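You operate a simulated robot arm through the tools that you are given. There is no shell and no other tool. Be economical: measure what you need, move in short steps, check, and stop when the job is done.

The job below is to be done with a simulated two-armed robot. You get a single attempt, and the scene is never put back.

JOB
Finish the half-full spindle with the grit 60 and grit 24 discs.
Fine: from below grit 60, a plate, grit 24, the dark plate; screw the nut down till the red band is hidden.

Only the result counts: the job must be done as asked and must still hold three seconds after the hand-in. Knocking over, shifting, dropping, spilling or breaking anything else fails it.

ROBOT AND FRAMES
Two 7-joint arms with two-finger parallel grippers on one trunk, on a base that drives. Base frame: it is fixed to the floor where the robot stands at the start and does not move with it; the origin is under the middle of the robot, x ahead of it, y to its left, z up. Readings come in m, rad, newtons and seconds.
The left shoulder is at the start at [0.04, 0.174, 1.322], the right one opposite. With the tool pointing down near the work surface each hand reaches from about 0.1 to 0.64 m from the robot's upright axis, wherever it stands, measured 20 degrees to its own side. Places, roughly: dark plate (10x10x3 cm) [0.6, 0.1, 0.9]; plate (11x11x1 cm) [0.5, 0.1, 0.9]; spindle (13x13x18 cm) [0.7, -0.2, 0.9]. Payload 3.6 kg a hand.
The TCP of each hand is the grasp point between the finger pads, 0.03 m short of the fingertips. In the tool frame z runs along the fingers and y along their closing line. Largest opening 0.11 m; finger width 0.02, thickness 0.01; the body of the gripper, 0.048 by 0.112 m, starts 0.055 m behind the TCP.
Orientation is told as [roll, pitch, yaw] about the base's x, y, z axes, in that order, counted from this pose: with the fingers straight down and closing along the base's y, the tool's x points along the base's -x, its y along +y and its z along -z.

CONTROLS
- The arms move only by the tool apply_moves. It takes "left_increments", "right_increments" or both (then of equal length, played together; a hand with none holds still); each is a list of rows, each a list of 7 numbers: the shift along the base's x, y, z in m, then the turn, a rotation vector about the base's x, y, z in rad, then the opening, from 0 (shut) to 1 (fully open). In form: [[x, y, z, ax, ay, az, gripper], ...]. A call has 1 to 8 rows; each row shifts and turns the commanded pose from where the row before left it. A row lasts 0.2 s, in which the tool goes at most 0.05 m and 0.15 rad; a call with a longer step from one row to the next is refused whole, and so is a gripper value outside its range. A pose out of reach is approached as far as the arm can. The call stops where the force on the tool passes 60 N (or 10 N more than at its start, if that is more) or the arm is blocked; 0.2 s more then pass. The fingers move at their own pace (about 0.153 m/s each) and stop on an object; they squeeze with about 44 N. The grip force told is the motor's: it shows also when the fingers shut on nothing. Time passes only in rows, and 0.2 s behind the last, so rows that do not move let the fingers close. The reply holds the time, the measured pose of the TCP, the force on the tool along the base axes, the opening and the grip force, in the units named above and with some noise, with the torque about the TCP (base axes, N m) and any sound that the robot's microphone picked up.
- Cameras (640 x 400 px; columns grow to the right, rows downward): "scene" is now at [0.1174, -0.0229, 1.4931]; the picture's right is [-0.27, -0.96, 0.00], its down [-0.60, 0.17, -0.78] and it looks along [0.75, -0.21, -0.62] (base axes); focal length 214 px, centre (320, 200). "left" rides on the left gripper at [0.072, -0.017, -0.103] in its tool frame; the picture's right is [0.23, 0.97, 0.00], its down [-0.76, 0.18, -0.62] and it looks along [-0.61, 0.14, 0.78] (tool axes); focal length 222 px, centre (320, 200). "right" rides on the right gripper at [0.072, 0.017, -0.103] in its tool frame; the picture's right is [-0.23, 0.97, 0.00], its down [-0.76, -0.18, -0.62] and it looks along [-0.61, -0.14, 0.78] (tool axes); focal length 222 px, centre (320, 200). There is no depth. A picture from a camera that has moved, and an enlarged one, comes with that camera's place and axes in the base frame and with its lens.
- camera(camera): a new picture of that camera. The clock stands still meanwhile.
- slide_trunk(by): slides the trunk up (or, below 0, down) by that many m; the arms and the scene camera ride with it, the base frame stays. It gives what a move gives, with no picture.
- drive_base(legs): drives the robot by 1 to 6 legs, each [ahead, left, turn to the left] in m, m and rad, along the robot's own axes; the way and the turn of a leg run together, so that a leg with both is an arc; at most 1.5 m and 3.142 rad a leg. The arms and the cameras ride along, it lands a little off, and it stops where it bumps. It gives what a move gives.
- turn_head(pan, tilt): turns the head with the scene camera to pan (to the left, within 1.501 rad either way) and tilt (down, from -0.506 to 1.204), counted from straight ahead of the robot. It gives what a move gives.
- enlarge(camera, box): a new picture of the part [left, top, right, bottom] of that camera's present view, enlarged. The clock stands still meanwhile.
- sign_off(): hands the job in; it is judged then, once.

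Go step by step. Nothing tells you exact positions but the pictures and the camera data: compare them with the known pose of the tool, close in by small moves and look again before you grip or let go. The budget is 120 turns and 100 pictures, counting those below and the enlarged ones. Unless the task says otherwise, let go and move clear before handing in, and close with one line.

The tools are called as name(argument=value, ...) on one line, values as JSON. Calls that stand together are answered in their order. apply_moves: Moves the arms, as the interface text tells. Its arguments: {"type":"object","properties":{"left_increments":{"type":"array","items":{"type":"array","items":{"type":"number"}}},"right_increments":{"type":"array","items":{"type":"array","items":{"type":"number"}}}},"required":[]} The other tools are called the same way: slide_trunk (by) slides the trunk up or down; drive_base (legs) drives the base; turn_head (pan, tilt) turns the head that bears the scene camera; camera (camera) takes a picture; enlarge (camera, box) takes an enlarged picture of a part of a camera's view; sign_off () hands the job in.

At the start:

```text
time_s: 0.0
left_tcp_pos: [0.4699, 0.0701, 1.3631]
left_ee_rot: [0.0, 0.001, 0.0]
left_contact_force: [-0.5, 0.4, -0.7]
left_moment: [-0.02, 0.04, 0.01]
left_gripper_width: 0.1099
left_grip_force: 0.1
right_tcp_pos: [0.326, -0.2506, 1.2985]
right_ee_rot: [0.0, 0.0, 0.0]
right_contact_force: [-0.4, -0.1, 0.9]
right_moment: [-0.02, -0.04, -0.01]
right_gripper_width: 0.1098
right_grip_force: 0.0
trunk travel left (down, up): [-0.437, 0.326]
robot x, y, heading: [0.0012, -0.0004, 0.001]
head pan, tilt: [-0.278, 0.674]
```

scene: 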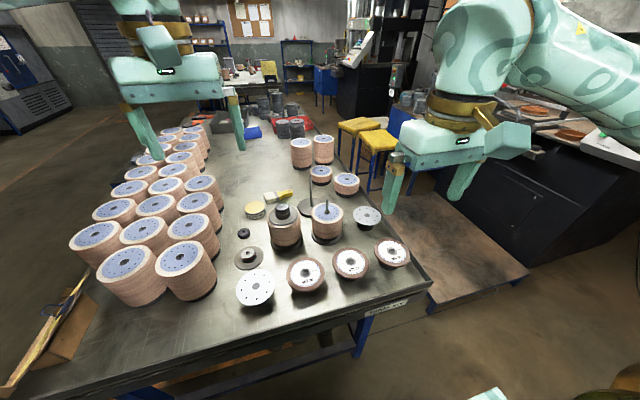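
right: 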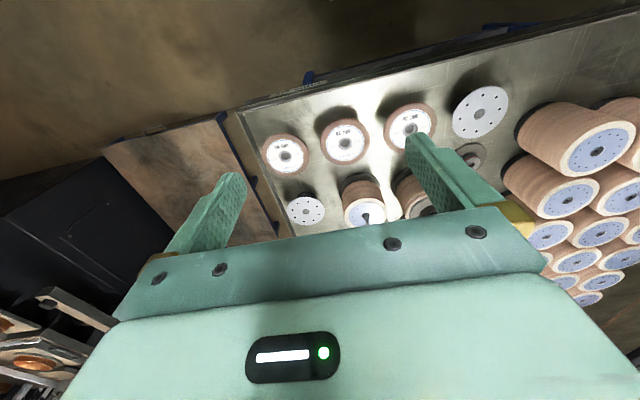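
left: 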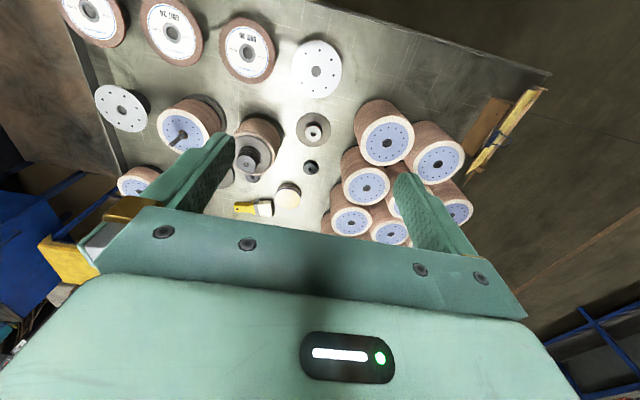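

I see a bench with a finished spindle (with nut), a half-full spindle, three labelled discs, two plain plates, a dark flanged plate and a small nut. I'll enlarge to read labels and measure.

enlarge(camera="scene", box=[220, 160, 420, 310])

enlarge(camera="left", box=[60, 0, 360, 220])

enlarge(camera="right", box=[240, 70, 520, 240])

```text
2.67 times, centred on (320, 235) of scene
camera zoom: at [0.1174, -0.0229, 1.4931], right [-0.27, -0.96, 0.0], down [-0.6, 0.17, -0.78], along [0.75, -0.21, -0.62], focal length 572 px, centre (320, 107)
```

zoom: 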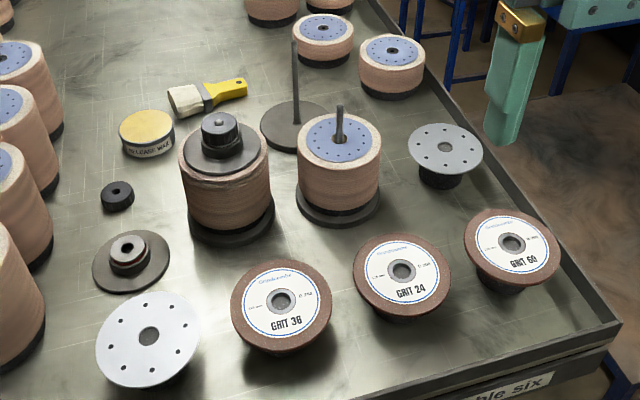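

```text
1.82 times, centred on (210, 110) of left
camera zoom: at [0.3979, 0.0541, 1.4665], right [-0.23, 0.97, 0.0], down [0.76, 0.18, 0.62], along [0.61, 0.14, -0.78], focal length 404 px, centre (520, 364)
```

zoom: 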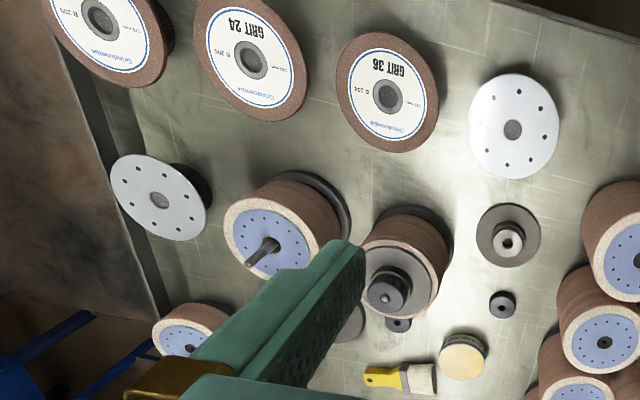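

```text
2.29 times, centred on (380, 155) of right
camera zoom: at [0.2537, -0.2333, 1.403], right [0.23, 0.97, 0.0], down [0.76, -0.18, 0.62], along [0.61, -0.14, -0.78], focal length 508 px, centre (183, 303)
```

zoom: 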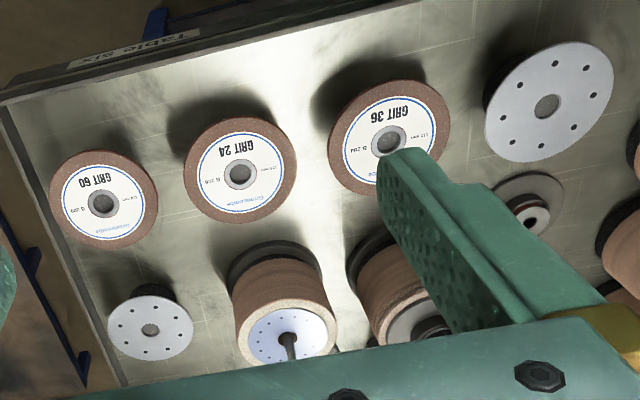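

The spindle tip is near (0.667, -0.207, 1.03), grit 60 near (0.478, -0.369), grit 24 near (0.478, -0.225), the plate near (0.485, 0.065), the dark plate near (0.63, 0.085) and the nut near (0.75, 0.10). The spindle and nut are too far off, so I'll look down for room to drive ahead.

turn_head(pan=0.0, tilt=1.204)

camera(camera="scene")

```text
time_s: 0.9
left_tcp_pos: [0.4706, 0.0696, 1.3636]
left_ee_rot: [0.001, 0.0, -0.001]
left_contact_force: [-0.3, -0.1, 0.3]
left_moment: [-0.01, -0.02, -0.02]
left_gripper_width: 0.1099
left_grip_force: 0.1
right_tcp_pos: [0.3271, -0.2508, 1.2985]
right_ee_rot: [0.001, 0.001, -0.002]
right_contact_force: [-0.1, 0.4, -0.5]
right_moment: [-0.03, -0.03, 0.0]
right_gripper_width: 0.1099
right_grip_force: 0.1
trunk travel left (down, up): [-0.437, 0.326]
robot x, y, heading: [-0.0023, 0.0005, -0.001]
head pan, tilt: [0.0, 1.201]
```

```text
93 pictures are left
camera scene: at [0.0907, 0.0006, 1.455], right [0.0, -1.0, 0.0], down [-0.93, 0.0, -0.36], along [0.36, 0.0, -0.93], focal length 214 px, centre (320, 200)
```

scene: 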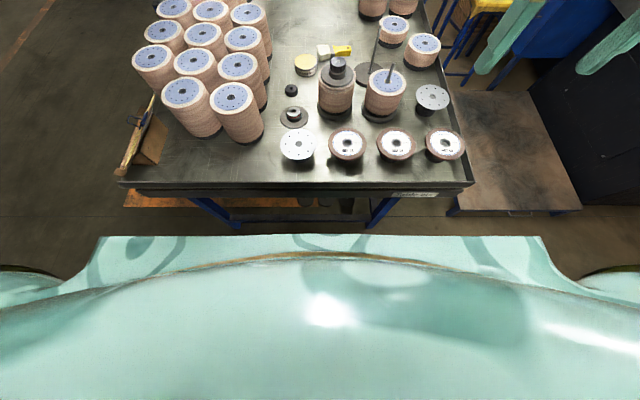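

The table edge is at about x = 0.375 and the robot's chest stops short of it. I'll drive ahead a little and check.

drive_base(legs=[[0.1, 0, 0]])

camera(camera="scene")

```text
time_s: 2.1
left_tcp_pos: [0.5685, 0.0689, 1.3628]
left_ee_rot: [0.0, 0.001, 0.001]
left_contact_force: [0.3, 0.3, -0.1]
left_moment: [0.01, 0.03, 0.03]
left_gripper_width: 0.1099
left_grip_force: 0.1
right_tcp_pos: [0.4251, -0.2511, 1.2991]
right_ee_rot: [0.001, 0.001, -0.001]
right_contact_force: [0.6, -0.3, -0.8]
right_moment: [-0.04, 0.01, 0.0]
right_gripper_width: 0.1102
right_grip_force: 0.1
trunk travel left (down, up): [-0.437, 0.326]
robot x, y, heading: [0.0946, -0.003, -0.002]
head pan, tilt: [0.0, 1.201]
```

```text
92 pictures are left
camera scene: at [0.189, 0.0005, 1.4549], right [0.0, -1.0, 0.0], down [-0.93, 0.0, -0.36], along [0.36, 0.0, -0.93], focal length 214 px, centre (320, 200)
```

scene: 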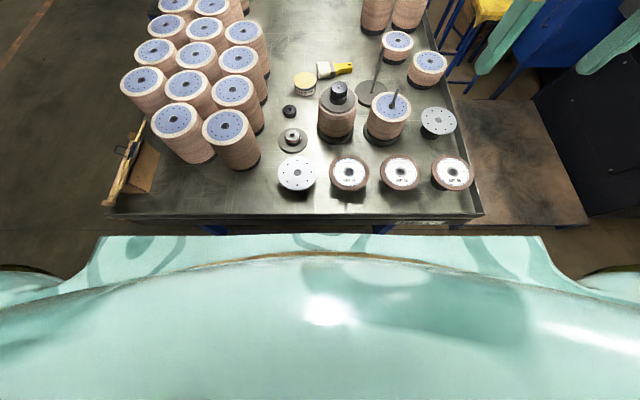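

Still clear; I'll go a little farther.

drive_base(legs=[[0.05, 0, 0]])

turn_head(pan=-0.2, tilt=0.85)

camera(camera="scene")

camera(camera="right")

camera(camera="left")

```text
time_s: 3.0
left_tcp_pos: [0.6179, 0.0706, 1.3646]
left_ee_rot: [0.0, -0.002, -0.001]
left_contact_force: [0.5, -0.3, 0.6]
left_moment: [-0.03, 0.0, 0.0]
left_gripper_width: 0.1099
left_grip_force: 0.0
right_tcp_pos: [0.4736, -0.2502, 1.301]
right_ee_rot: [0.001, 0.0, 0.001]
right_contact_force: [-0.6, 0.3, 0.4]
right_moment: [-0.01, -0.01, 0.01]
right_gripper_width: 0.1098
right_grip_force: 0.0
trunk travel left (down, up): [-0.437, 0.326]
robot x, y, heading: [0.1497, -0.0006, 0.004]
head pan, tilt: [0.0, 1.201]
```

```text
time_s: 3.9
left_tcp_pos: [0.618, 0.0699, 1.3636]
left_ee_rot: [0.0, 0.0, 0.002]
left_contact_force: [0.4, -0.3, 0.9]
left_moment: [-0.01, -0.01, 0.02]
left_gripper_width: 0.1101
left_grip_force: 0.0
right_tcp_pos: [0.4747, -0.251, 1.3005]
right_ee_rot: [0.0, -0.001, 0.001]
right_contact_force: [0.0, -0.2, -0.1]
right_moment: [-0.01, -0.02, 0.01]
right_gripper_width: 0.1099
right_grip_force: 0.1
trunk travel left (down, up): [-0.437, 0.326]
robot x, y, heading: [0.1512, -0.0009, -0.002]
head pan, tilt: [-0.201, 0.85]
```

```text
91 pictures are left
camera scene: at [0.2599, -0.0149, 1.4786], right [-0.2, -0.98, 0.0], down [-0.74, 0.15, -0.66], along [0.65, -0.13, -0.75], focal length 214 px, centre (320, 200)
```

scene: 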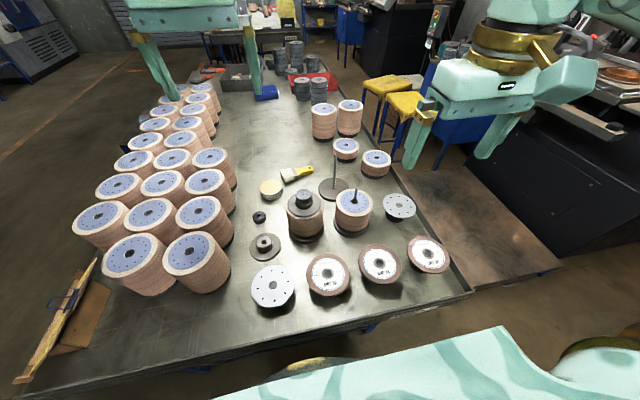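

```text
90 pictures are left
camera right: at [0.4024, -0.2333, 1.4032], right [0.23, 0.97, 0.0], down [0.76, -0.18, 0.62], along [0.61, -0.14, -0.78], focal length 222 px, centre (320, 200)
```

right: 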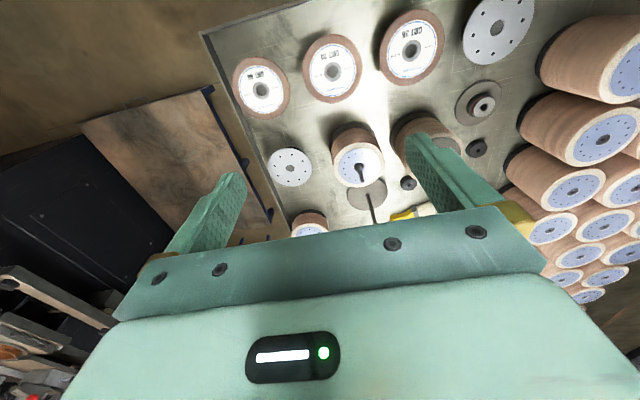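

```text
89 pictures are left
camera left: at [0.5465, 0.0541, 1.4668], right [-0.23, 0.97, 0.0], down [0.76, 0.18, 0.62], along [0.61, 0.14, -0.78], focal length 222 px, centre (320, 200)
```

left: 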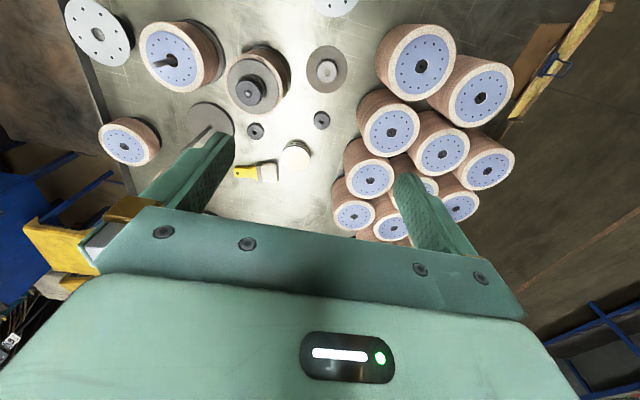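

There is a second nut behind the finished spindle. I'll zoom in on the nuts, spindle and plates.

enlarge(camera="left", box=[220, 40, 350, 150])

enlarge(camera="right", box=[250, 110, 430, 220])

enlarge(camera="scene", box=[240, 170, 360, 270])

enlarge(camera="scene", box=[330, 170, 450, 300])

```text
3.64 times, centred on (285, 95) of left
camera zoom: at [0.5465, 0.0541, 1.4668], right [-0.23, 0.97, 0.0], down [0.76, 0.18, 0.62], along [0.61, 0.14, -0.78], focal length 808 px, centre (447, 582)
```

zoom: 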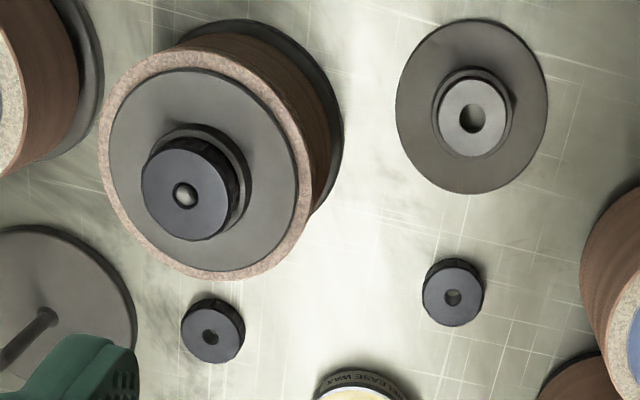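

```text
3.56 times, centred on (340, 165) of right
camera zoom: at [0.4024, -0.2333, 1.4032], right [0.23, 0.97, 0.0], down [0.76, -0.18, 0.62], along [0.61, -0.14, -0.78], focal length 790 px, centre (249, 324)
```

zoom: 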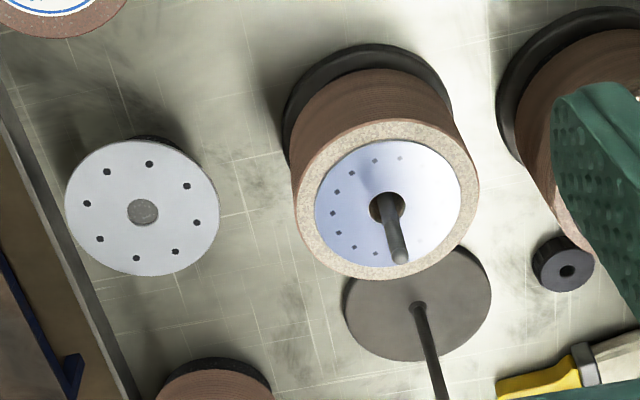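

```text
4.00 times, centred on (300, 220) of scene
camera zoom: at [0.2599, -0.0149, 1.4786], right [-0.2, -0.98, 0.0], down [-0.74, 0.15, -0.66], along [0.65, -0.13, -0.75], focal length 858 px, centre (400, 120)
```

zoom: 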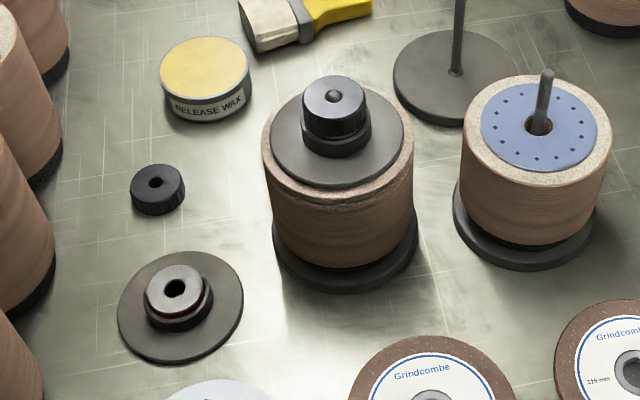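

```text
3.08 times, centred on (390, 235) of scene
camera zoom: at [0.2599, -0.0149, 1.4786], right [-0.2, -0.98, 0.0], down [-0.74, 0.15, -0.66], along [0.65, -0.13, -0.75], focal length 660 px, centre (105, 92)
```

zoom: 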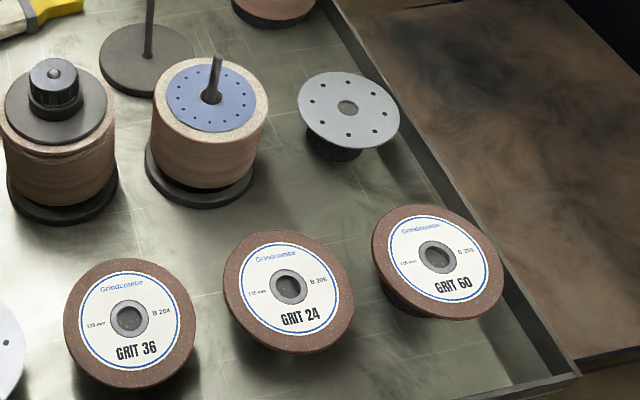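

Two similar nuts lie on the bench; the dark plate has a hub with a red ring. The discs are wider than the gripper opens, so I'll pinch their rims with a level tool pointing diagonally (+x,+y). First I turn the right hand level.

apply_moves(right_increments=[[0, -0.01, 0, 0.15, 0, 0, 1], [0, -0.01, 0, 0.15, 0, 0, 1], [0, -0.01, 0, 0.15, 0, 0, 1], [0, -0.01, 0, 0.15, 0, 0, 1], [0, -0.01, 0, 0.15, 0, 0, 1], [0, -0.01, 0, 0.15, 0, 0, 1], [0, -0.01, 0, 0.15, 0, 0, 1], [0, -0.01, 0, 0.15, 0, 0, 1]])

apply_moves(right_increments=[[-0.01, -0.01, -0.02, 0.15, 0, 0, 1], [-0.01, -0.01, -0.02, 0.15, 0, 0, 1], [-0.01, -0.01, -0.02, 0.0708, 0, 0, 1], [-0.01, 0, -0.02, 0, 0, -0.15, 1], [-0.01, 0, -0.02, 0, 0, -0.15, 1], [-0.01, 0, -0.02, 0, 0, -0.15, 1], [-0.01, 0, -0.02, 0, 0, -0.15, 1], [-0.01, 0, -0.02, 0, 0, -0.15, 1]])

camera(camera="right")

camera(camera="scene")

```text
time_s: 5.7
left_tcp_pos: [0.6206, 0.0714, 1.3638]
left_ee_rot: [-0.002, -0.001, 0.0]
left_contact_force: [-0.4, 0.1, -0.1]
left_moment: [-0.03, 0.01, -0.02]
left_gripper_width: 0.11
left_grip_force: 0.0
right_tcp_pos: [0.4952, -0.3028, 1.3113]
right_ee_rot: [1.203, 0.002, -0.004]
right_contact_force: [-0.1, 0.6, -0.1]
right_moment: [0.02, 0.0, 0.02]
right_gripper_width: 0.1101
right_grip_force: 0.1
right hand out of reach, approached as far as the arm can: row 5, 6, 7, 8
trunk travel left (down, up): [-0.437, 0.326]
robot x, y, heading: [0.1502, 0.0021, 0.007]
head pan, tilt: [-0.201, 0.85]
```

```text
time_s: 7.5
left_tcp_pos: [0.6192, 0.0703, 1.3634]
left_ee_rot: [-0.003, 0.0, 0.001]
left_contact_force: [-0.1, -1.3, -0.3]
left_moment: [0.01, 0.0, 0.02]
left_gripper_width: 0.1101
left_grip_force: 0.0
right_tcp_pos: [0.4395, -0.298, 1.1917]
right_ee_rot: [1.507, 0.008, -0.753]
right_contact_force: [-0.1, -0.3, 0.7]
right_moment: [0.03, 0.0, -0.03]
right_gripper_width: 0.1099
right_grip_force: 0.1
right hand out of reach, approached as far as the arm can: row 1, 2, 3
trunk travel left (down, up): [-0.437, 0.326]
robot x, y, heading: [0.148, -0.0004, 0.001]
head pan, tilt: [-0.201, 0.85]
```

```text
84 pictures are left
camera right: at [0.316, -0.3229, 1.2154], right [0.21, -0.12, 0.97], down [0.12, -0.98, -0.14], along [0.97, 0.15, -0.2], focal length 222 px, centre (320, 200)
```

right: 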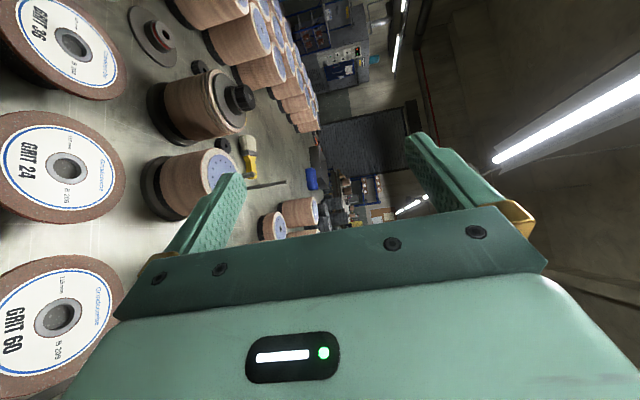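

```text
83 pictures are left
camera scene: at [0.2593, -0.014, 1.4788], right [-0.2, -0.98, 0.0], down [-0.74, 0.15, -0.66], along [0.65, -0.13, -0.75], focal length 214 px, centre (320, 200)
```

scene: 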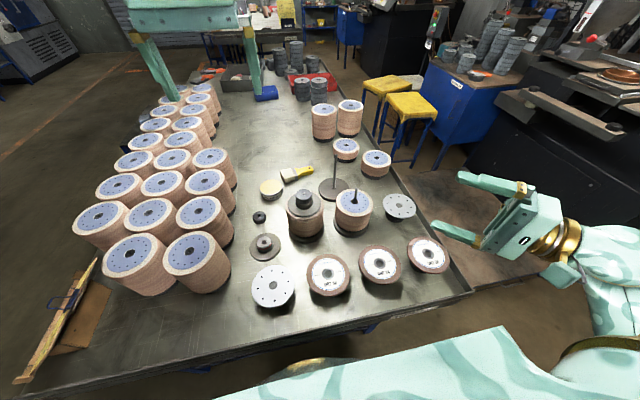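

The tool is almost level now. I'll move to the front-right of grit 60, high, and correct the small tilt.

apply_moves(right_increments=[[-0.01, -0.0283, -0.03, 0.0467, -0.0438, -0.032, 1], [-0.01, -0.0283, -0.03, 0, 0, 0, 1], [-0.01, -0.0283, -0.03, 0, 0, 0, 1], [-0.01, -0.0283, -0.03, 0, 0, 0, 1], [-0.01, -0.0283, -0.03, 0, 0, 0, 1], [-0.01, -0.0283, -0.03, 0, 0, 0, 1]])

camera(camera="right")

camera(camera="scene")

```text
time_s: 8.8
left_tcp_pos: [0.6194, 0.0703, 1.3637]
left_ee_rot: [0.002, -0.001, 0.001]
left_contact_force: [-0.3, 0.3, -0.4]
left_moment: [-0.04, -0.02, 0.0]
left_gripper_width: 0.11
left_grip_force: 0.0
right_tcp_pos: [0.4315, -0.32, 1.17]
right_ee_rot: [1.556, 0.009, -0.775]
right_contact_force: [-0.6, 0.7, -0.2]
right_moment: [-0.01, 0.0, 0.01]
right_gripper_width: 0.11
right_grip_force: 0.2
right hand out of reach, approached as far as the arm can: row 1, 2, 3, 4, 5, 6
trunk travel left (down, up): [-0.437, 0.326]
robot x, y, heading: [0.1501, 0.0021, -0.004]
head pan, tilt: [-0.201, 0.85]
```

```text
82 pictures are left
camera right: at [0.3088, -0.3433, 1.1891], right [0.18, -0.16, 0.97], down [0.11, -0.98, -0.18], along [0.98, 0.13, -0.16], focal length 222 px, centre (320, 200)
```

right: 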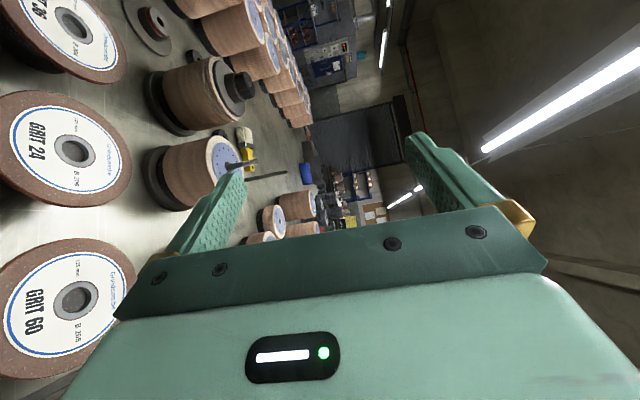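

```text
81 pictures are left
camera scene: at [0.2603, -0.0148, 1.4787], right [-0.2, -0.98, 0.0], down [-0.74, 0.15, -0.66], along [0.65, -0.13, -0.75], focal length 214 px, centre (320, 200)
```

scene: 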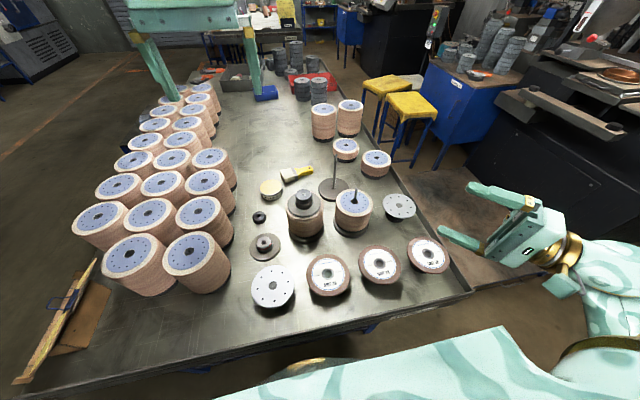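

The arm is too folded here, so I'll back the base up 0.2 m and retry.

drive_base(legs=[[-0.2, 0, 0]])

apply_moves(right_increments=[[0.025, -0.025, -0.02, 0.012, -0.01, -0.01, 1], [0.025, -0.025, -0.02, 0, 0, 0, 1], [0.025, -0.025, -0.02, 0, 0, 0, 1], [0.025, -0.025, -0.02, 0, 0, 0, 1], [0.025, -0.025, -0.02, 0, 0, 0, 1], [0.025, -0.025, -0.02, 0, 0, 0, 1]])

camera(camera="right")

```text
time_s: 10.5
left_tcp_pos: [0.4164, 0.0689, 1.364]
left_ee_rot: [-0.001, -0.003, 0.001]
left_contact_force: [-0.1, -0.5, 0.1]
left_moment: [0.02, -0.03, 0.0]
left_gripper_width: 0.11
left_grip_force: 0.0
right_tcp_pos: [0.2296, -0.3207, 1.1695]
right_ee_rot: [1.555, 0.011, -0.774]
right_contact_force: [0.0, -0.2, 0.3]
right_moment: [0.0, 0.0, -0.01]
right_gripper_width: 0.11
right_grip_force: 0.1
trunk travel left (down, up): [-0.437, 0.326]
robot x, y, heading: [-0.0553, 0.0011, -0.001]
head pan, tilt: [-0.201, 0.85]
```

```text
time_s: 11.9
left_tcp_pos: [0.4165, 0.0695, 1.364]
left_ee_rot: [0.0, 0.0, 0.0]
left_contact_force: [0.3, -1.0, 0.5]
left_moment: [0.02, 0.0, 0.04]
left_gripper_width: 0.1101
left_grip_force: 0.0
right_tcp_pos: [0.2662, -0.3274, 1.1449]
right_ee_rot: [1.56, 0.043, -0.798]
right_contact_force: [-0.9, -0.6, -0.3]
right_moment: [0.0, -0.02, 0.0]
right_gripper_width: 0.1101
right_grip_force: 0.1
right hand out of reach, approached as far as the arm can: row 1, 2, 3, 4, 5, 6
trunk travel left (down, up): [-0.437, 0.326]
robot x, y, heading: [-0.0519, 0.0058, -0.003]
head pan, tilt: [-0.201, 0.85]
```

```text
80 pictures are left
camera right: at [0.1426, -0.3473, 1.1671], right [0.2, -0.18, 0.96], down [0.08, -0.98, -0.2], along [0.98, 0.12, -0.18], focal length 222 px, centre (320, 200)
```

right: 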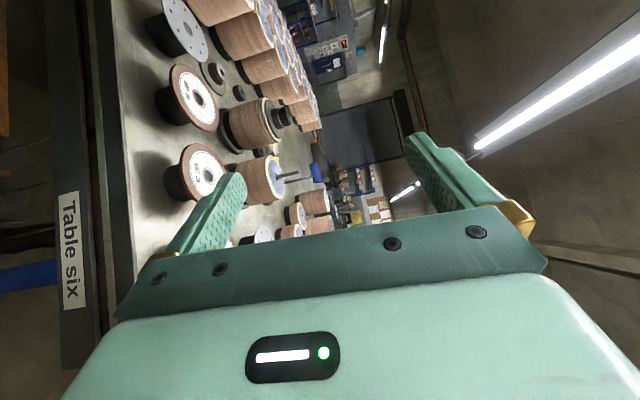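

A joint limit seems to hold it. I'll turn the tool toward straight ahead (+x) and push forward.

apply_moves(right_increments=[[0.01, 0, 0, 0, 0, -0.15, 1], [0.01, 0, 0, 0, 0, -0.15, 1], [0.01, 0, 0, 0, 0, -0.15, 1], [0.01, 0, 0, 0, 0, -0.15, 1], [0.01, 0, 0, 0, 0, -0.15, 1]])

apply_moves(right_increments=[[0.02, -0.01, -0.03, 0, 0, 0, 1], [0.02, -0.01, -0.03, 0, 0, 0, 1], [0.02, -0.01, -0.03, 0, 0, 0, 1]])

```text
time_s: 13.1
left_tcp_pos: [0.4172, 0.0711, 1.3639]
left_ee_rot: [-0.002, -0.001, -0.002]
left_contact_force: [0.1, -0.7, 0.2]
left_moment: [0.01, 0.05, 0.02]
left_gripper_width: 0.1099
left_grip_force: 0.0
right_tcp_pos: [0.3169, -0.3261, 1.1458]
right_ee_rot: [1.57, 0.014, -1.536]
right_contact_force: [-0.7, -0.1, 0.1]
right_moment: [-0.01, -0.01, -0.01]
right_gripper_width: 0.11
right_grip_force: 0.1
trunk travel left (down, up): [-0.437, 0.326]
robot x, y, heading: [-0.0522, 0.0021, -0.005]
head pan, tilt: [-0.201, 0.85]
```

```text
time_s: 13.9
left_tcp_pos: [0.4173, 0.0677, 1.3631]
left_ee_rot: [0.0, 0.0, 0.002]
left_contact_force: [0.3, -0.5, -0.6]
left_moment: [0.03, 0.04, 0.02]
left_gripper_width: 0.11
left_grip_force: 0.1
right_tcp_pos: [0.3758, -0.362, 1.0575]
right_ee_rot: [1.573, 0.012, -1.537]
right_contact_force: [0.2, -0.4, -0.4]
right_moment: [-0.02, 0.0, 0.0]
right_gripper_width: 0.1102
right_grip_force: 0.0
trunk travel left (down, up): [-0.437, 0.326]
robot x, y, heading: [-0.0559, -0.0007, -0.007]
head pan, tilt: [-0.201, 0.85]
```

Straight ahead works. I'll set a half opening, back off and come down beside grit 60, then look.

apply_moves(right_increments=[[-0.01, 0, -0.02, 0, 0, 0, 0.5], [-0.01, 0, -0.02, 0, 0, -0.034, 0.5], [-0.01, 0, -0.02, 0, 0, 0, 0.5], [0, 0, -0.02, 0, 0, 0, 0.5]])

camera(camera="right")

camera(camera="scene")

```text
time_s: 14.9
left_tcp_pos: [0.4171, 0.0687, 1.3635]
left_ee_rot: [-0.001, 0.0, 0.001]
left_contact_force: [0.7, 0.0, -0.4]
left_moment: [0.05, -0.05, -0.02]
left_gripper_width: 0.1101
left_grip_force: 0.1
right_tcp_pos: [0.3457, -0.3587, 0.9786]
right_ee_rot: [1.571, 0.013, -1.57]
right_contact_force: [0.0, -0.5, 0.2]
right_moment: [0.0, -0.01, 0.03]
right_gripper_width: 0.0553
right_grip_force: 0.0
trunk travel left (down, up): [-0.437, 0.326]
robot x, y, heading: [-0.0532, -0.0007, 0.0]
head pan, tilt: [-0.201, 0.85]
```

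```text
79 pictures are left
camera right: at [0.2424, -0.2861, 0.9964], right [0.0, -0.24, 0.97], down [-0.62, -0.76, -0.19], along [0.78, -0.6, -0.15], focal length 222 px, centre (320, 200)
```

right: 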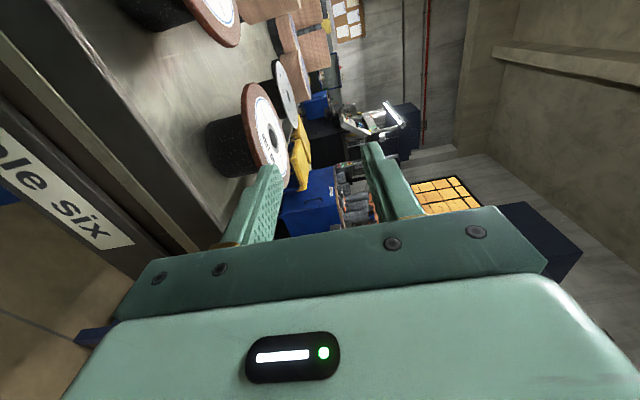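

```text
78 pictures are left
camera scene: at [0.0582, -0.0151, 1.4786], right [-0.2, -0.98, 0.0], down [-0.74, 0.15, -0.66], along [0.65, -0.13, -0.75], focal length 214 px, centre (320, 200)
```

scene: 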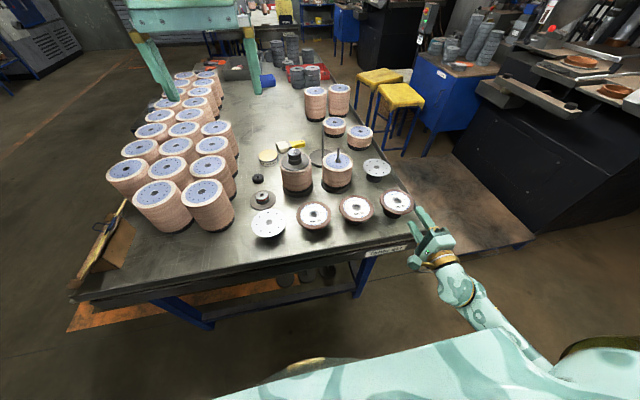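

The view shows the disc as a thin rim resting on a black cylinder. I'll zoom for the thickness and overhang.

enlarge(camera="right", box=[190, 60, 330, 200])

enlarge(camera="scene", box=[330, 150, 470, 280])

```text
2.86 times, centred on (260, 130) of right
camera zoom: at [0.2424, -0.2861, 0.9964], right [0.0, -0.24, 0.97], down [-0.62, -0.76, -0.19], along [0.78, -0.6, -0.15], focal length 635 px, centre (491, 400)
```

zoom: 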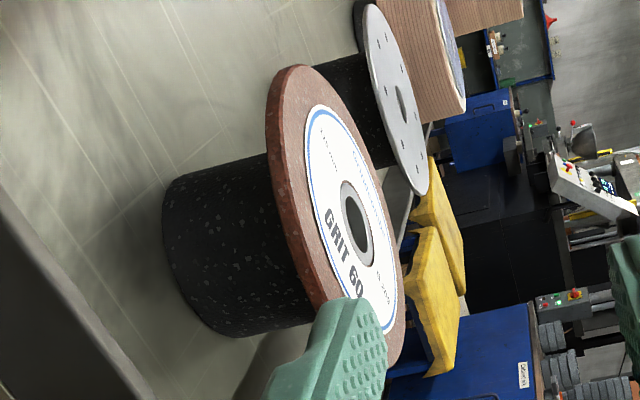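

```text
3.08 times, centred on (400, 215) of scene
camera zoom: at [0.0582, -0.0151, 1.4786], right [-0.2, -0.98, 0.0], down [-0.74, 0.15, -0.66], along [0.65, -0.13, -0.75], focal length 660 px, centre (74, 154)
```

zoom: 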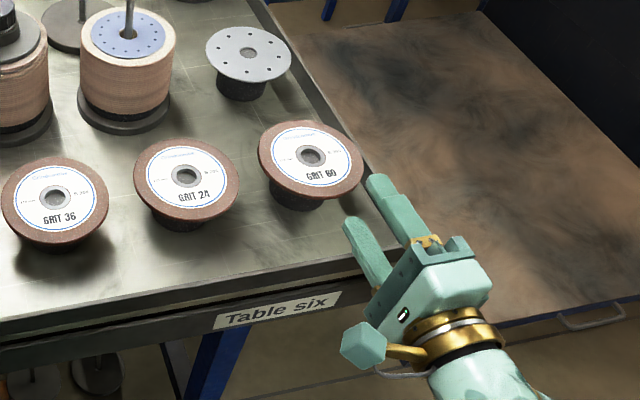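

The disc is about 8 mm thick on a round dark pad with roughly 25 mm overhang. I'll lower to z ≈ 0.921 and bring the tips up to the rim, then look.

apply_moves(right_increments=[[0, -0.0055, -0.029, 0, 0, 0, 0.5], [0, -0.0055, -0.0285, 0, 0, 0, 0.5], [0.018, 0, 0, 0, 0, 0, 0.5], [0.018, 0, 0, 0, 0, 0, 0.5]])

enlarge(camera="right", box=[190, 60, 430, 220])

enlarge(camera="scene", box=[350, 150, 470, 270])

```text
time_s: 15.8
left_tcp_pos: [0.4116, 0.0691, 1.3652]
left_ee_rot: [-0.001, -0.003, -0.005]
left_contact_force: [1.5, 0.8, -0.4]
left_moment: [0.03, -0.03, 0.0]
left_gripper_width: 0.1101
left_grip_force: 0.0
right_tcp_pos: [0.3638, -0.3699, 0.9219]
right_ee_rot: [1.576, 0.009, -1.571]
right_contact_force: [-24.3, 2.9, 22.6]
right_moment: [0.0, 0.78, 0.08]
right_gripper_width: 0.0432
right_grip_force: 0.0
trunk travel left (down, up): [-0.437, 0.326]
robot x, y, heading: [-0.0551, 0.0019, -0.011]
head pan, tilt: [-0.201, 0.85]
stopped in row 4 (right hand): the force on the tool passed its limit at 70 N (the readings are from after the stop); the commanded pose is now the measured one
```

```text
2.50 times, centred on (310, 140) of right
camera zoom: at [0.2595, -0.2969, 0.9393], right [0.0, -0.24, 0.97], down [-0.62, -0.76, -0.19], along [0.78, -0.61, -0.14], focal length 555 px, centre (345, 350)
```

zoom: 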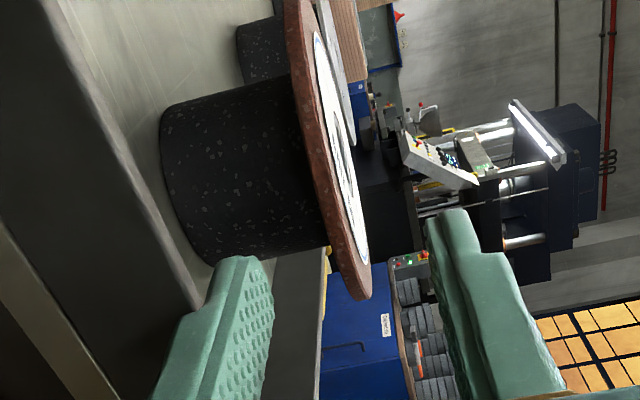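

```text
3.33 times, centred on (410, 210) of scene
camera zoom: at [0.0518, -0.013, 1.4793], right [-0.2, -0.98, 0.0], down [-0.73, 0.15, -0.66], along [0.65, -0.14, -0.75], focal length 715 px, centre (20, 167)
```

zoom: 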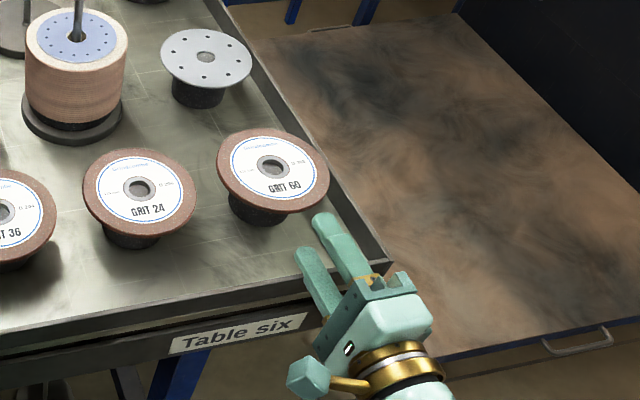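

The lower finger touched the table's raised edge. I'll back off, narrow the opening and tilt the tool about 20° nose-down so it clears that edge.

apply_moves(right_increments=[[-0.02, 0, 0.01, 0, 0, 0, 0.4], [-0.01, 0, 0.03, 0, 0.12, 0, 0.36], [0, 0, 0.01, 0, 0.12, 0, 0.36], [0, 0, 0, 0, 0.11, 0, 0.36]])

apply_moves(right_increments=[[0.02, 0, -0.01, 0, 0, 0, 0.36]])

enlarge(camera="right", box=[190, 60, 430, 220])

enlarge(camera="scene", box=[350, 150, 470, 270])

```text
time_s: 16.8
left_tcp_pos: [0.4157, 0.0669, 1.3628]
left_ee_rot: [-0.002, 0.0, -0.003]
left_contact_force: [0.2, 0.0, 0.1]
left_moment: [0.06, 0.0, -0.01]
left_gripper_width: 0.1099
left_grip_force: 0.1
right_tcp_pos: [0.3346, -0.3688, 0.9684]
right_ee_rot: [1.218, 0.011, -1.576]
right_contact_force: [0.0, 0.2, -0.6]
right_moment: [-0.01, -0.02, 0.01]
right_gripper_width: 0.0396
right_grip_force: 0.1
trunk travel left (down, up): [-0.437, 0.326]
robot x, y, heading: [-0.0551, -0.0016, -0.002]
head pan, tilt: [-0.201, 0.85]
```

```text
time_s: 17.2
left_tcp_pos: [0.4185, 0.0677, 1.3636]
left_ee_rot: [0.001, 0.0, -0.005]
left_contact_force: [0.4, -0.5, -0.4]
left_moment: [0.0, 0.0, -0.03]
left_gripper_width: 0.11
left_grip_force: 0.0
right_tcp_pos: [0.3563, -0.3704, 0.9573]
right_ee_rot: [1.215, 0.012, -1.576]
right_contact_force: [-0.4, -0.9, 0.4]
right_moment: [0.02, 0.03, 0.01]
right_gripper_width: 0.0397
right_grip_force: 0.0
trunk travel left (down, up): [-0.437, 0.326]
robot x, y, heading: [-0.0512, -0.0005, -0.003]
head pan, tilt: [-0.201, 0.85]
```

```text
2.50 times, centred on (310, 140) of right
camera zoom: at [0.265, -0.2982, 1.0108], right [0.34, -0.24, 0.91], down [-0.65, -0.76, 0.04], along [0.68, -0.61, -0.41], focal length 555 px, centre (345, 350)
```

zoom: 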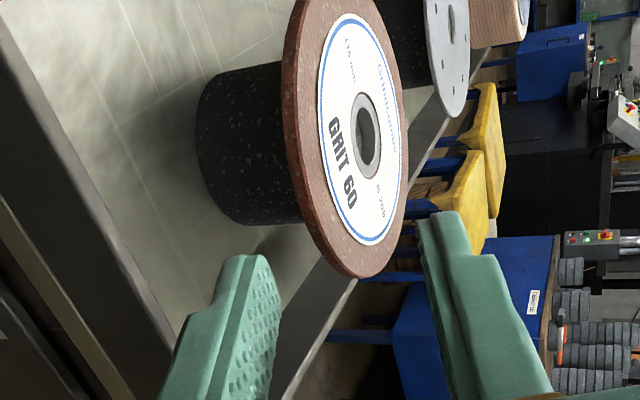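

```text
3.33 times, centred on (410, 210) of scene
camera zoom: at [0.0583, -0.0158, 1.4785], right [-0.2, -0.98, 0.0], down [-0.74, 0.15, -0.66], along [0.65, -0.13, -0.75], focal length 715 px, centre (20, 167)
```

zoom: 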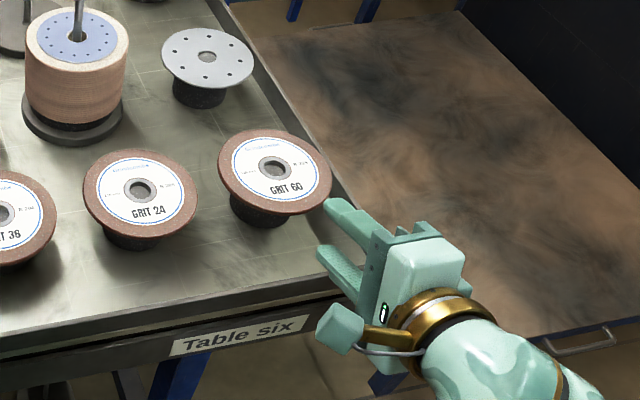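

The clearance looks good now. I'll slide in so that the pads straddle the rim, then look before closing.

apply_moves(right_increments=[[0.01, 0, -0.0125, 0, 0, 0, 0.36], [0.01, 0, -0.0125, 0, 0, 0, 0.36], [0.017, 0, 0, 0, 0, 0, 0.36], [0.016, 0, 0, 0, 0, 0, 0.36]])

enlarge(camera="right", box=[190, 60, 430, 220])

```text
time_s: 18.2
left_tcp_pos: [0.4168, 0.0681, 1.3627]
left_ee_rot: [0.0, 0.001, -0.003]
left_contact_force: [-0.2, 0.0, -0.3]
left_moment: [0.0, 0.01, 0.01]
left_gripper_width: 0.1101
left_grip_force: 0.0
right_tcp_pos: [0.4107, -0.3695, 0.9307]
right_ee_rot: [1.216, 0.011, -1.573]
right_contact_force: [-0.6, 0.4, -0.6]
right_moment: [0.03, -0.01, 0.02]
right_gripper_width: 0.0398
right_grip_force: 0.0
trunk travel left (down, up): [-0.437, 0.326]
robot x, y, heading: [-0.0513, 0.0018, -0.0]
head pan, tilt: [-0.201, 0.85]
```

```text
2.50 times, centred on (310, 140) of right
camera zoom: at [0.3195, -0.2972, 0.9837], right [0.34, -0.24, 0.91], down [-0.65, -0.76, 0.04], along [0.68, -0.61, -0.41], focal length 555 px, centre (345, 350)
```

zoom: 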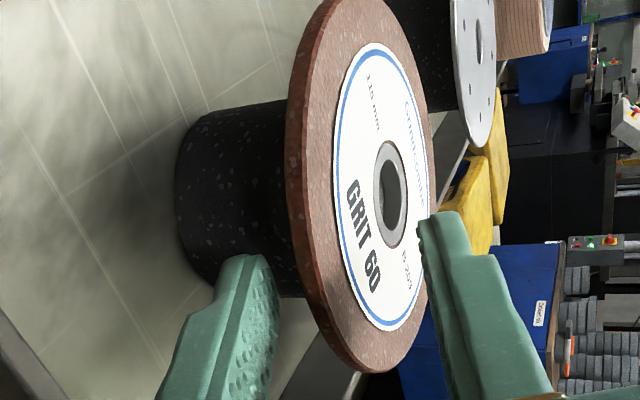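

The rim sits between the pads (the label says 115 mm). I'll go 4 mm deeper and close.

apply_moves(right_increments=[[0.004, 0, -0.001, 0, 0, 0, 0.36], [0, 0, 0, 0, 0, 0, 0.2], [0, 0, 0, 0, 0, 0, 0.0], [0, 0, 0, 0, 0, 0, 0.0]])

enlarge(camera="right", box=[190, 60, 430, 220])

```text
time_s: 19.2
left_tcp_pos: [0.416, 0.0689, 1.3639]
left_ee_rot: [-0.002, 0.0, -0.003]
left_contact_force: [-1.5, -0.4, 0.1]
left_moment: [0.01, -0.05, 0.01]
left_gripper_width: 0.1099
left_grip_force: 0.1
right_tcp_pos: [0.4141, -0.3696, 0.9332]
right_ee_rot: [1.222, 0.008, -1.574]
right_contact_force: [2.6, -0.6, 10.4]
right_moment: [-0.06, -1.12, -0.08]
right_gripper_width: 0.0096
right_grip_force: 44.1
trunk travel left (down, up): [-0.437, 0.326]
robot x, y, heading: [-0.0545, 0.0013, -0.005]
head pan, tilt: [-0.201, 0.85]
```

```text
2.50 times, centred on (310, 140) of right
camera zoom: at [0.3224, -0.2972, 0.9854], right [0.33, -0.24, 0.91], down [-0.65, -0.76, 0.04], along [0.68, -0.61, -0.41], focal length 555 px, centre (345, 350)
```

zoom: 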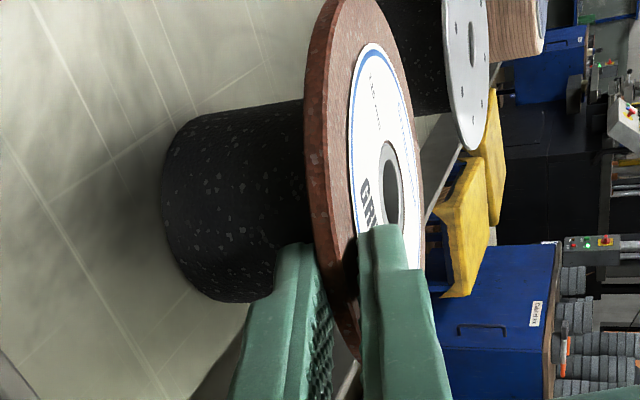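

The rim is gripped at 9.6 mm. I'll lift straight up and look.

apply_moves(right_increments=[[0, 0, 0.01, 0, 0, 0, 0], [0, 0, 0.02, 0, 0, 0, 0], [0, 0, 0.03, 0, 0, 0, 0], [0, 0, 0.03, 0, 0, 0, 0]])

camera(camera="right")

enlarge(camera="scene", box=[300, 130, 480, 260])

```text
time_s: 20.2
left_tcp_pos: [0.4169, 0.0692, 1.3633]
left_ee_rot: [0.0, 0.001, -0.003]
left_contact_force: [-0.3, 0.1, 0.9]
left_moment: [-0.02, 0.02, 0.04]
left_gripper_width: 0.1098
left_grip_force: 0.2
right_tcp_pos: [0.4143, -0.3707, 1.0253]
right_ee_rot: [1.217, 0.01, -1.574]
right_contact_force: [-0.1, -0.5, -1.0]
right_moment: [-0.02, 0.08, 0.0]
right_gripper_width: 0.0056
right_grip_force: 43.8
trunk travel left (down, up): [-0.437, 0.326]
robot x, y, heading: [-0.0534, -0.0034, -0.005]
head pan, tilt: [-0.201, 0.85]
```

```text
69 pictures are left
camera right: at [0.3229, -0.2989, 1.0768], right [0.34, -0.24, 0.91], down [-0.65, -0.76, 0.04], along [0.68, -0.61, -0.41], focal length 222 px, centre (320, 200)
```

right: 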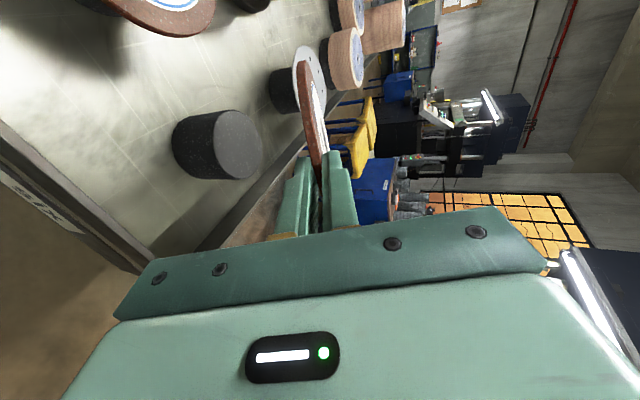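

```text
3.08 times, centred on (390, 195) of scene
camera zoom: at [0.0574, -0.0144, 1.4786], right [-0.2, -0.98, 0.0], down [-0.74, 0.15, -0.66], along [0.65, -0.13, -0.75], focal length 660 px, centre (105, 215)
```

zoom: 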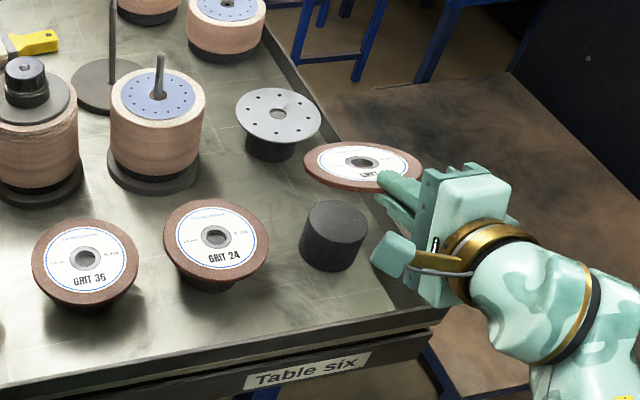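

The grit 60 disc is held firmly, flush with the pads. I'll raise it and drive ahead so the spindle is in reach.

apply_moves(right_increments=[[0, 0, 0.04, 0, 0, 0, 0], [0, 0, 0.04, 0, 0, 0, 0], [0, 0, 0.03, 0, 0, 0, 0]])

drive_base(legs=[[0.17, 0, 0]])

apply_moves(right_increments=[[0, 0.02, 0, 0, -0.06, 0, 0], [0, 0.03, 0, 0, -0.06, 0, 0], [0, 0.03, 0, 0, -0.05, 0, 0], [0, 0.03, 0, 0, 0, 0, 0], [0, 0.03, 0, 0, 0, 0, 0]])

camera(camera="right")

camera(camera="scene")

```text
time_s: 21.0
left_tcp_pos: [0.4169, 0.0699, 1.3623]
left_ee_rot: [0.001, 0.0, -0.003]
left_contact_force: [-0.5, 0.1, 0.4]
left_moment: [-0.02, 0.0, 0.04]
left_gripper_width: 0.11
left_grip_force: 0.0
right_tcp_pos: [0.4144, -0.372, 1.0436]
right_ee_rot: [1.219, 0.011, -1.573]
right_contact_force: [0.4, 0.2, -1.3]
right_moment: [0.02, 0.09, 0.01]
right_gripper_width: 0.0058
right_grip_force: 43.3
right hand out of reach, approached as far as the arm can: row 1, 2, 3
trunk travel left (down, up): [-0.437, 0.326]
robot x, y, heading: [-0.0548, -0.0003, -0.005]
head pan, tilt: [-0.201, 0.85]
```

```text
time_s: 22.5
left_tcp_pos: [0.5925, 0.0694, 1.3633]
left_ee_rot: [0.0, 0.001, -0.002]
left_contact_force: [0.0, -0.4, -1.6]
left_moment: [-0.03, 0.02, -0.01]
left_gripper_width: 0.1101
left_grip_force: 0.0
right_tcp_pos: [0.5922, -0.3718, 1.0435]
right_ee_rot: [1.216, 0.013, -1.57]
right_contact_force: [1.0, 0.2, -1.9]
right_moment: [0.03, 0.1, 0.0]
right_gripper_width: 0.0054
right_grip_force: 44.2
trunk travel left (down, up): [-0.437, 0.326]
robot x, y, heading: [0.1237, -0.0008, -0.001]
head pan, tilt: [-0.201, 0.85]
```

```text
time_s: 23.6
left_tcp_pos: [0.5911, 0.0689, 1.363]
left_ee_rot: [0.0, 0.0, 0.0]
left_contact_force: [0.4, 0.5, 0.1]
left_moment: [0.02, 0.0, -0.02]
left_gripper_width: 0.1102
left_grip_force: 0.1
right_tcp_pos: [0.5899, -0.2989, 1.0456]
right_ee_rot: [1.37, -0.237, -1.524]
right_contact_force: [0.8, 1.8, -1.7]
right_moment: [-0.01, 0.12, -0.01]
right_gripper_width: 0.0056
right_grip_force: 44.0
trunk travel left (down, up): [-0.437, 0.326]
robot x, y, heading: [0.1219, 0.0015, -0.001]
head pan, tilt: [-0.201, 0.85]
stopped in row 5 (right hand): the arm was blocked; the commanded pose is now the measured one
```

```text
67 pictures are left
camera right: at [0.4872, -0.2241, 1.066], right [0.19, 0.01, 0.98], down [-0.61, -0.78, 0.13], along [0.77, -0.62, -0.15], focal length 222 px, centre (320, 200)
```

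right: 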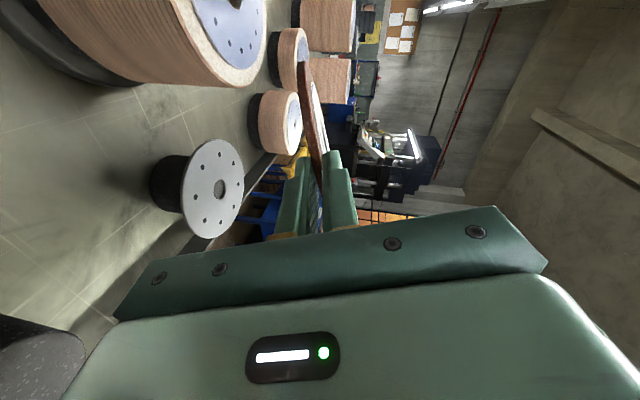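

```text
66 pictures are left
camera scene: at [0.2326, -0.0156, 1.4786], right [-0.2, -0.98, 0.0], down [-0.74, 0.15, -0.66], along [0.65, -0.13, -0.75], focal length 214 px, centre (320, 200)
```

scene: 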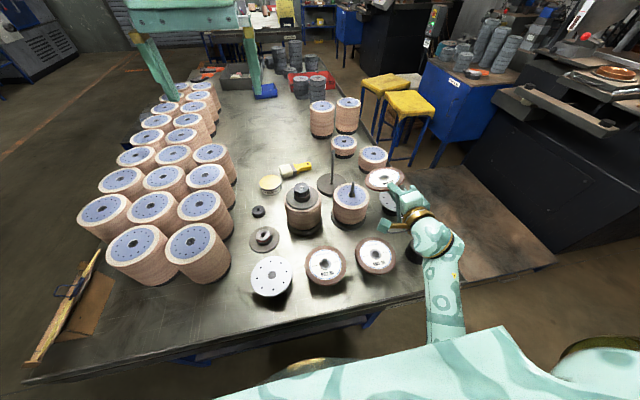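

The arm reached a joint limit moving inward. I'll return the hand to its comfortable relative pose and use the trunk and base for positioning instead.

apply_moves(right_increments=[[0, -0.03, -0.005, 0, 0, 0, 0], [0, -0.04, -0.005, 0.08, 0, 0, 0], [0, 0, -0.01, 0.08, 0, 0, 0], [0, 0, 0, 0.08, 0, 0, 0]])

slide_trunk(by=0.12)

```text
time_s: 24.6
left_tcp_pos: [0.5918, 0.0675, 1.3643]
left_ee_rot: [0.0, 0.0, 0.0]
left_contact_force: [0.5, -0.4, 0.1]
left_moment: [0.04, -0.01, -0.03]
left_gripper_width: 0.1102
left_grip_force: 0.0
right_tcp_pos: [0.5887, -0.3685, 1.0249]
right_ee_rot: [1.382, 0.011, -1.527]
right_contact_force: [0.0, -1.1, -2.0]
right_moment: [-0.03, 0.1, -0.01]
right_gripper_width: 0.0055
right_grip_force: 44.2
trunk travel left (down, up): [-0.437, 0.326]
robot x, y, heading: [0.122, -0.002, -0.003]
head pan, tilt: [-0.201, 0.85]
```

```text
time_s: 26.1
left_tcp_pos: [0.591, 0.0688, 1.4838]
left_ee_rot: [0.0, -0.001, 0.0]
left_contact_force: [0.4, -0.1, 0.0]
left_moment: [0.01, -0.02, -0.01]
left_gripper_width: 0.11
left_grip_force: 0.0
right_tcp_pos: [0.5889, -0.3674, 1.1465]
right_ee_rot: [1.381, 0.008, -1.524]
right_contact_force: [0.6, 0.3, -1.8]
right_moment: [-0.01, 0.14, -0.03]
right_gripper_width: 0.0053
right_grip_force: 44.2
trunk travel left (down, up): [-0.557, 0.206]
robot x, y, heading: [0.1215, 0.0009, 0.002]
head pan, tilt: [-0.201, 0.85]
```

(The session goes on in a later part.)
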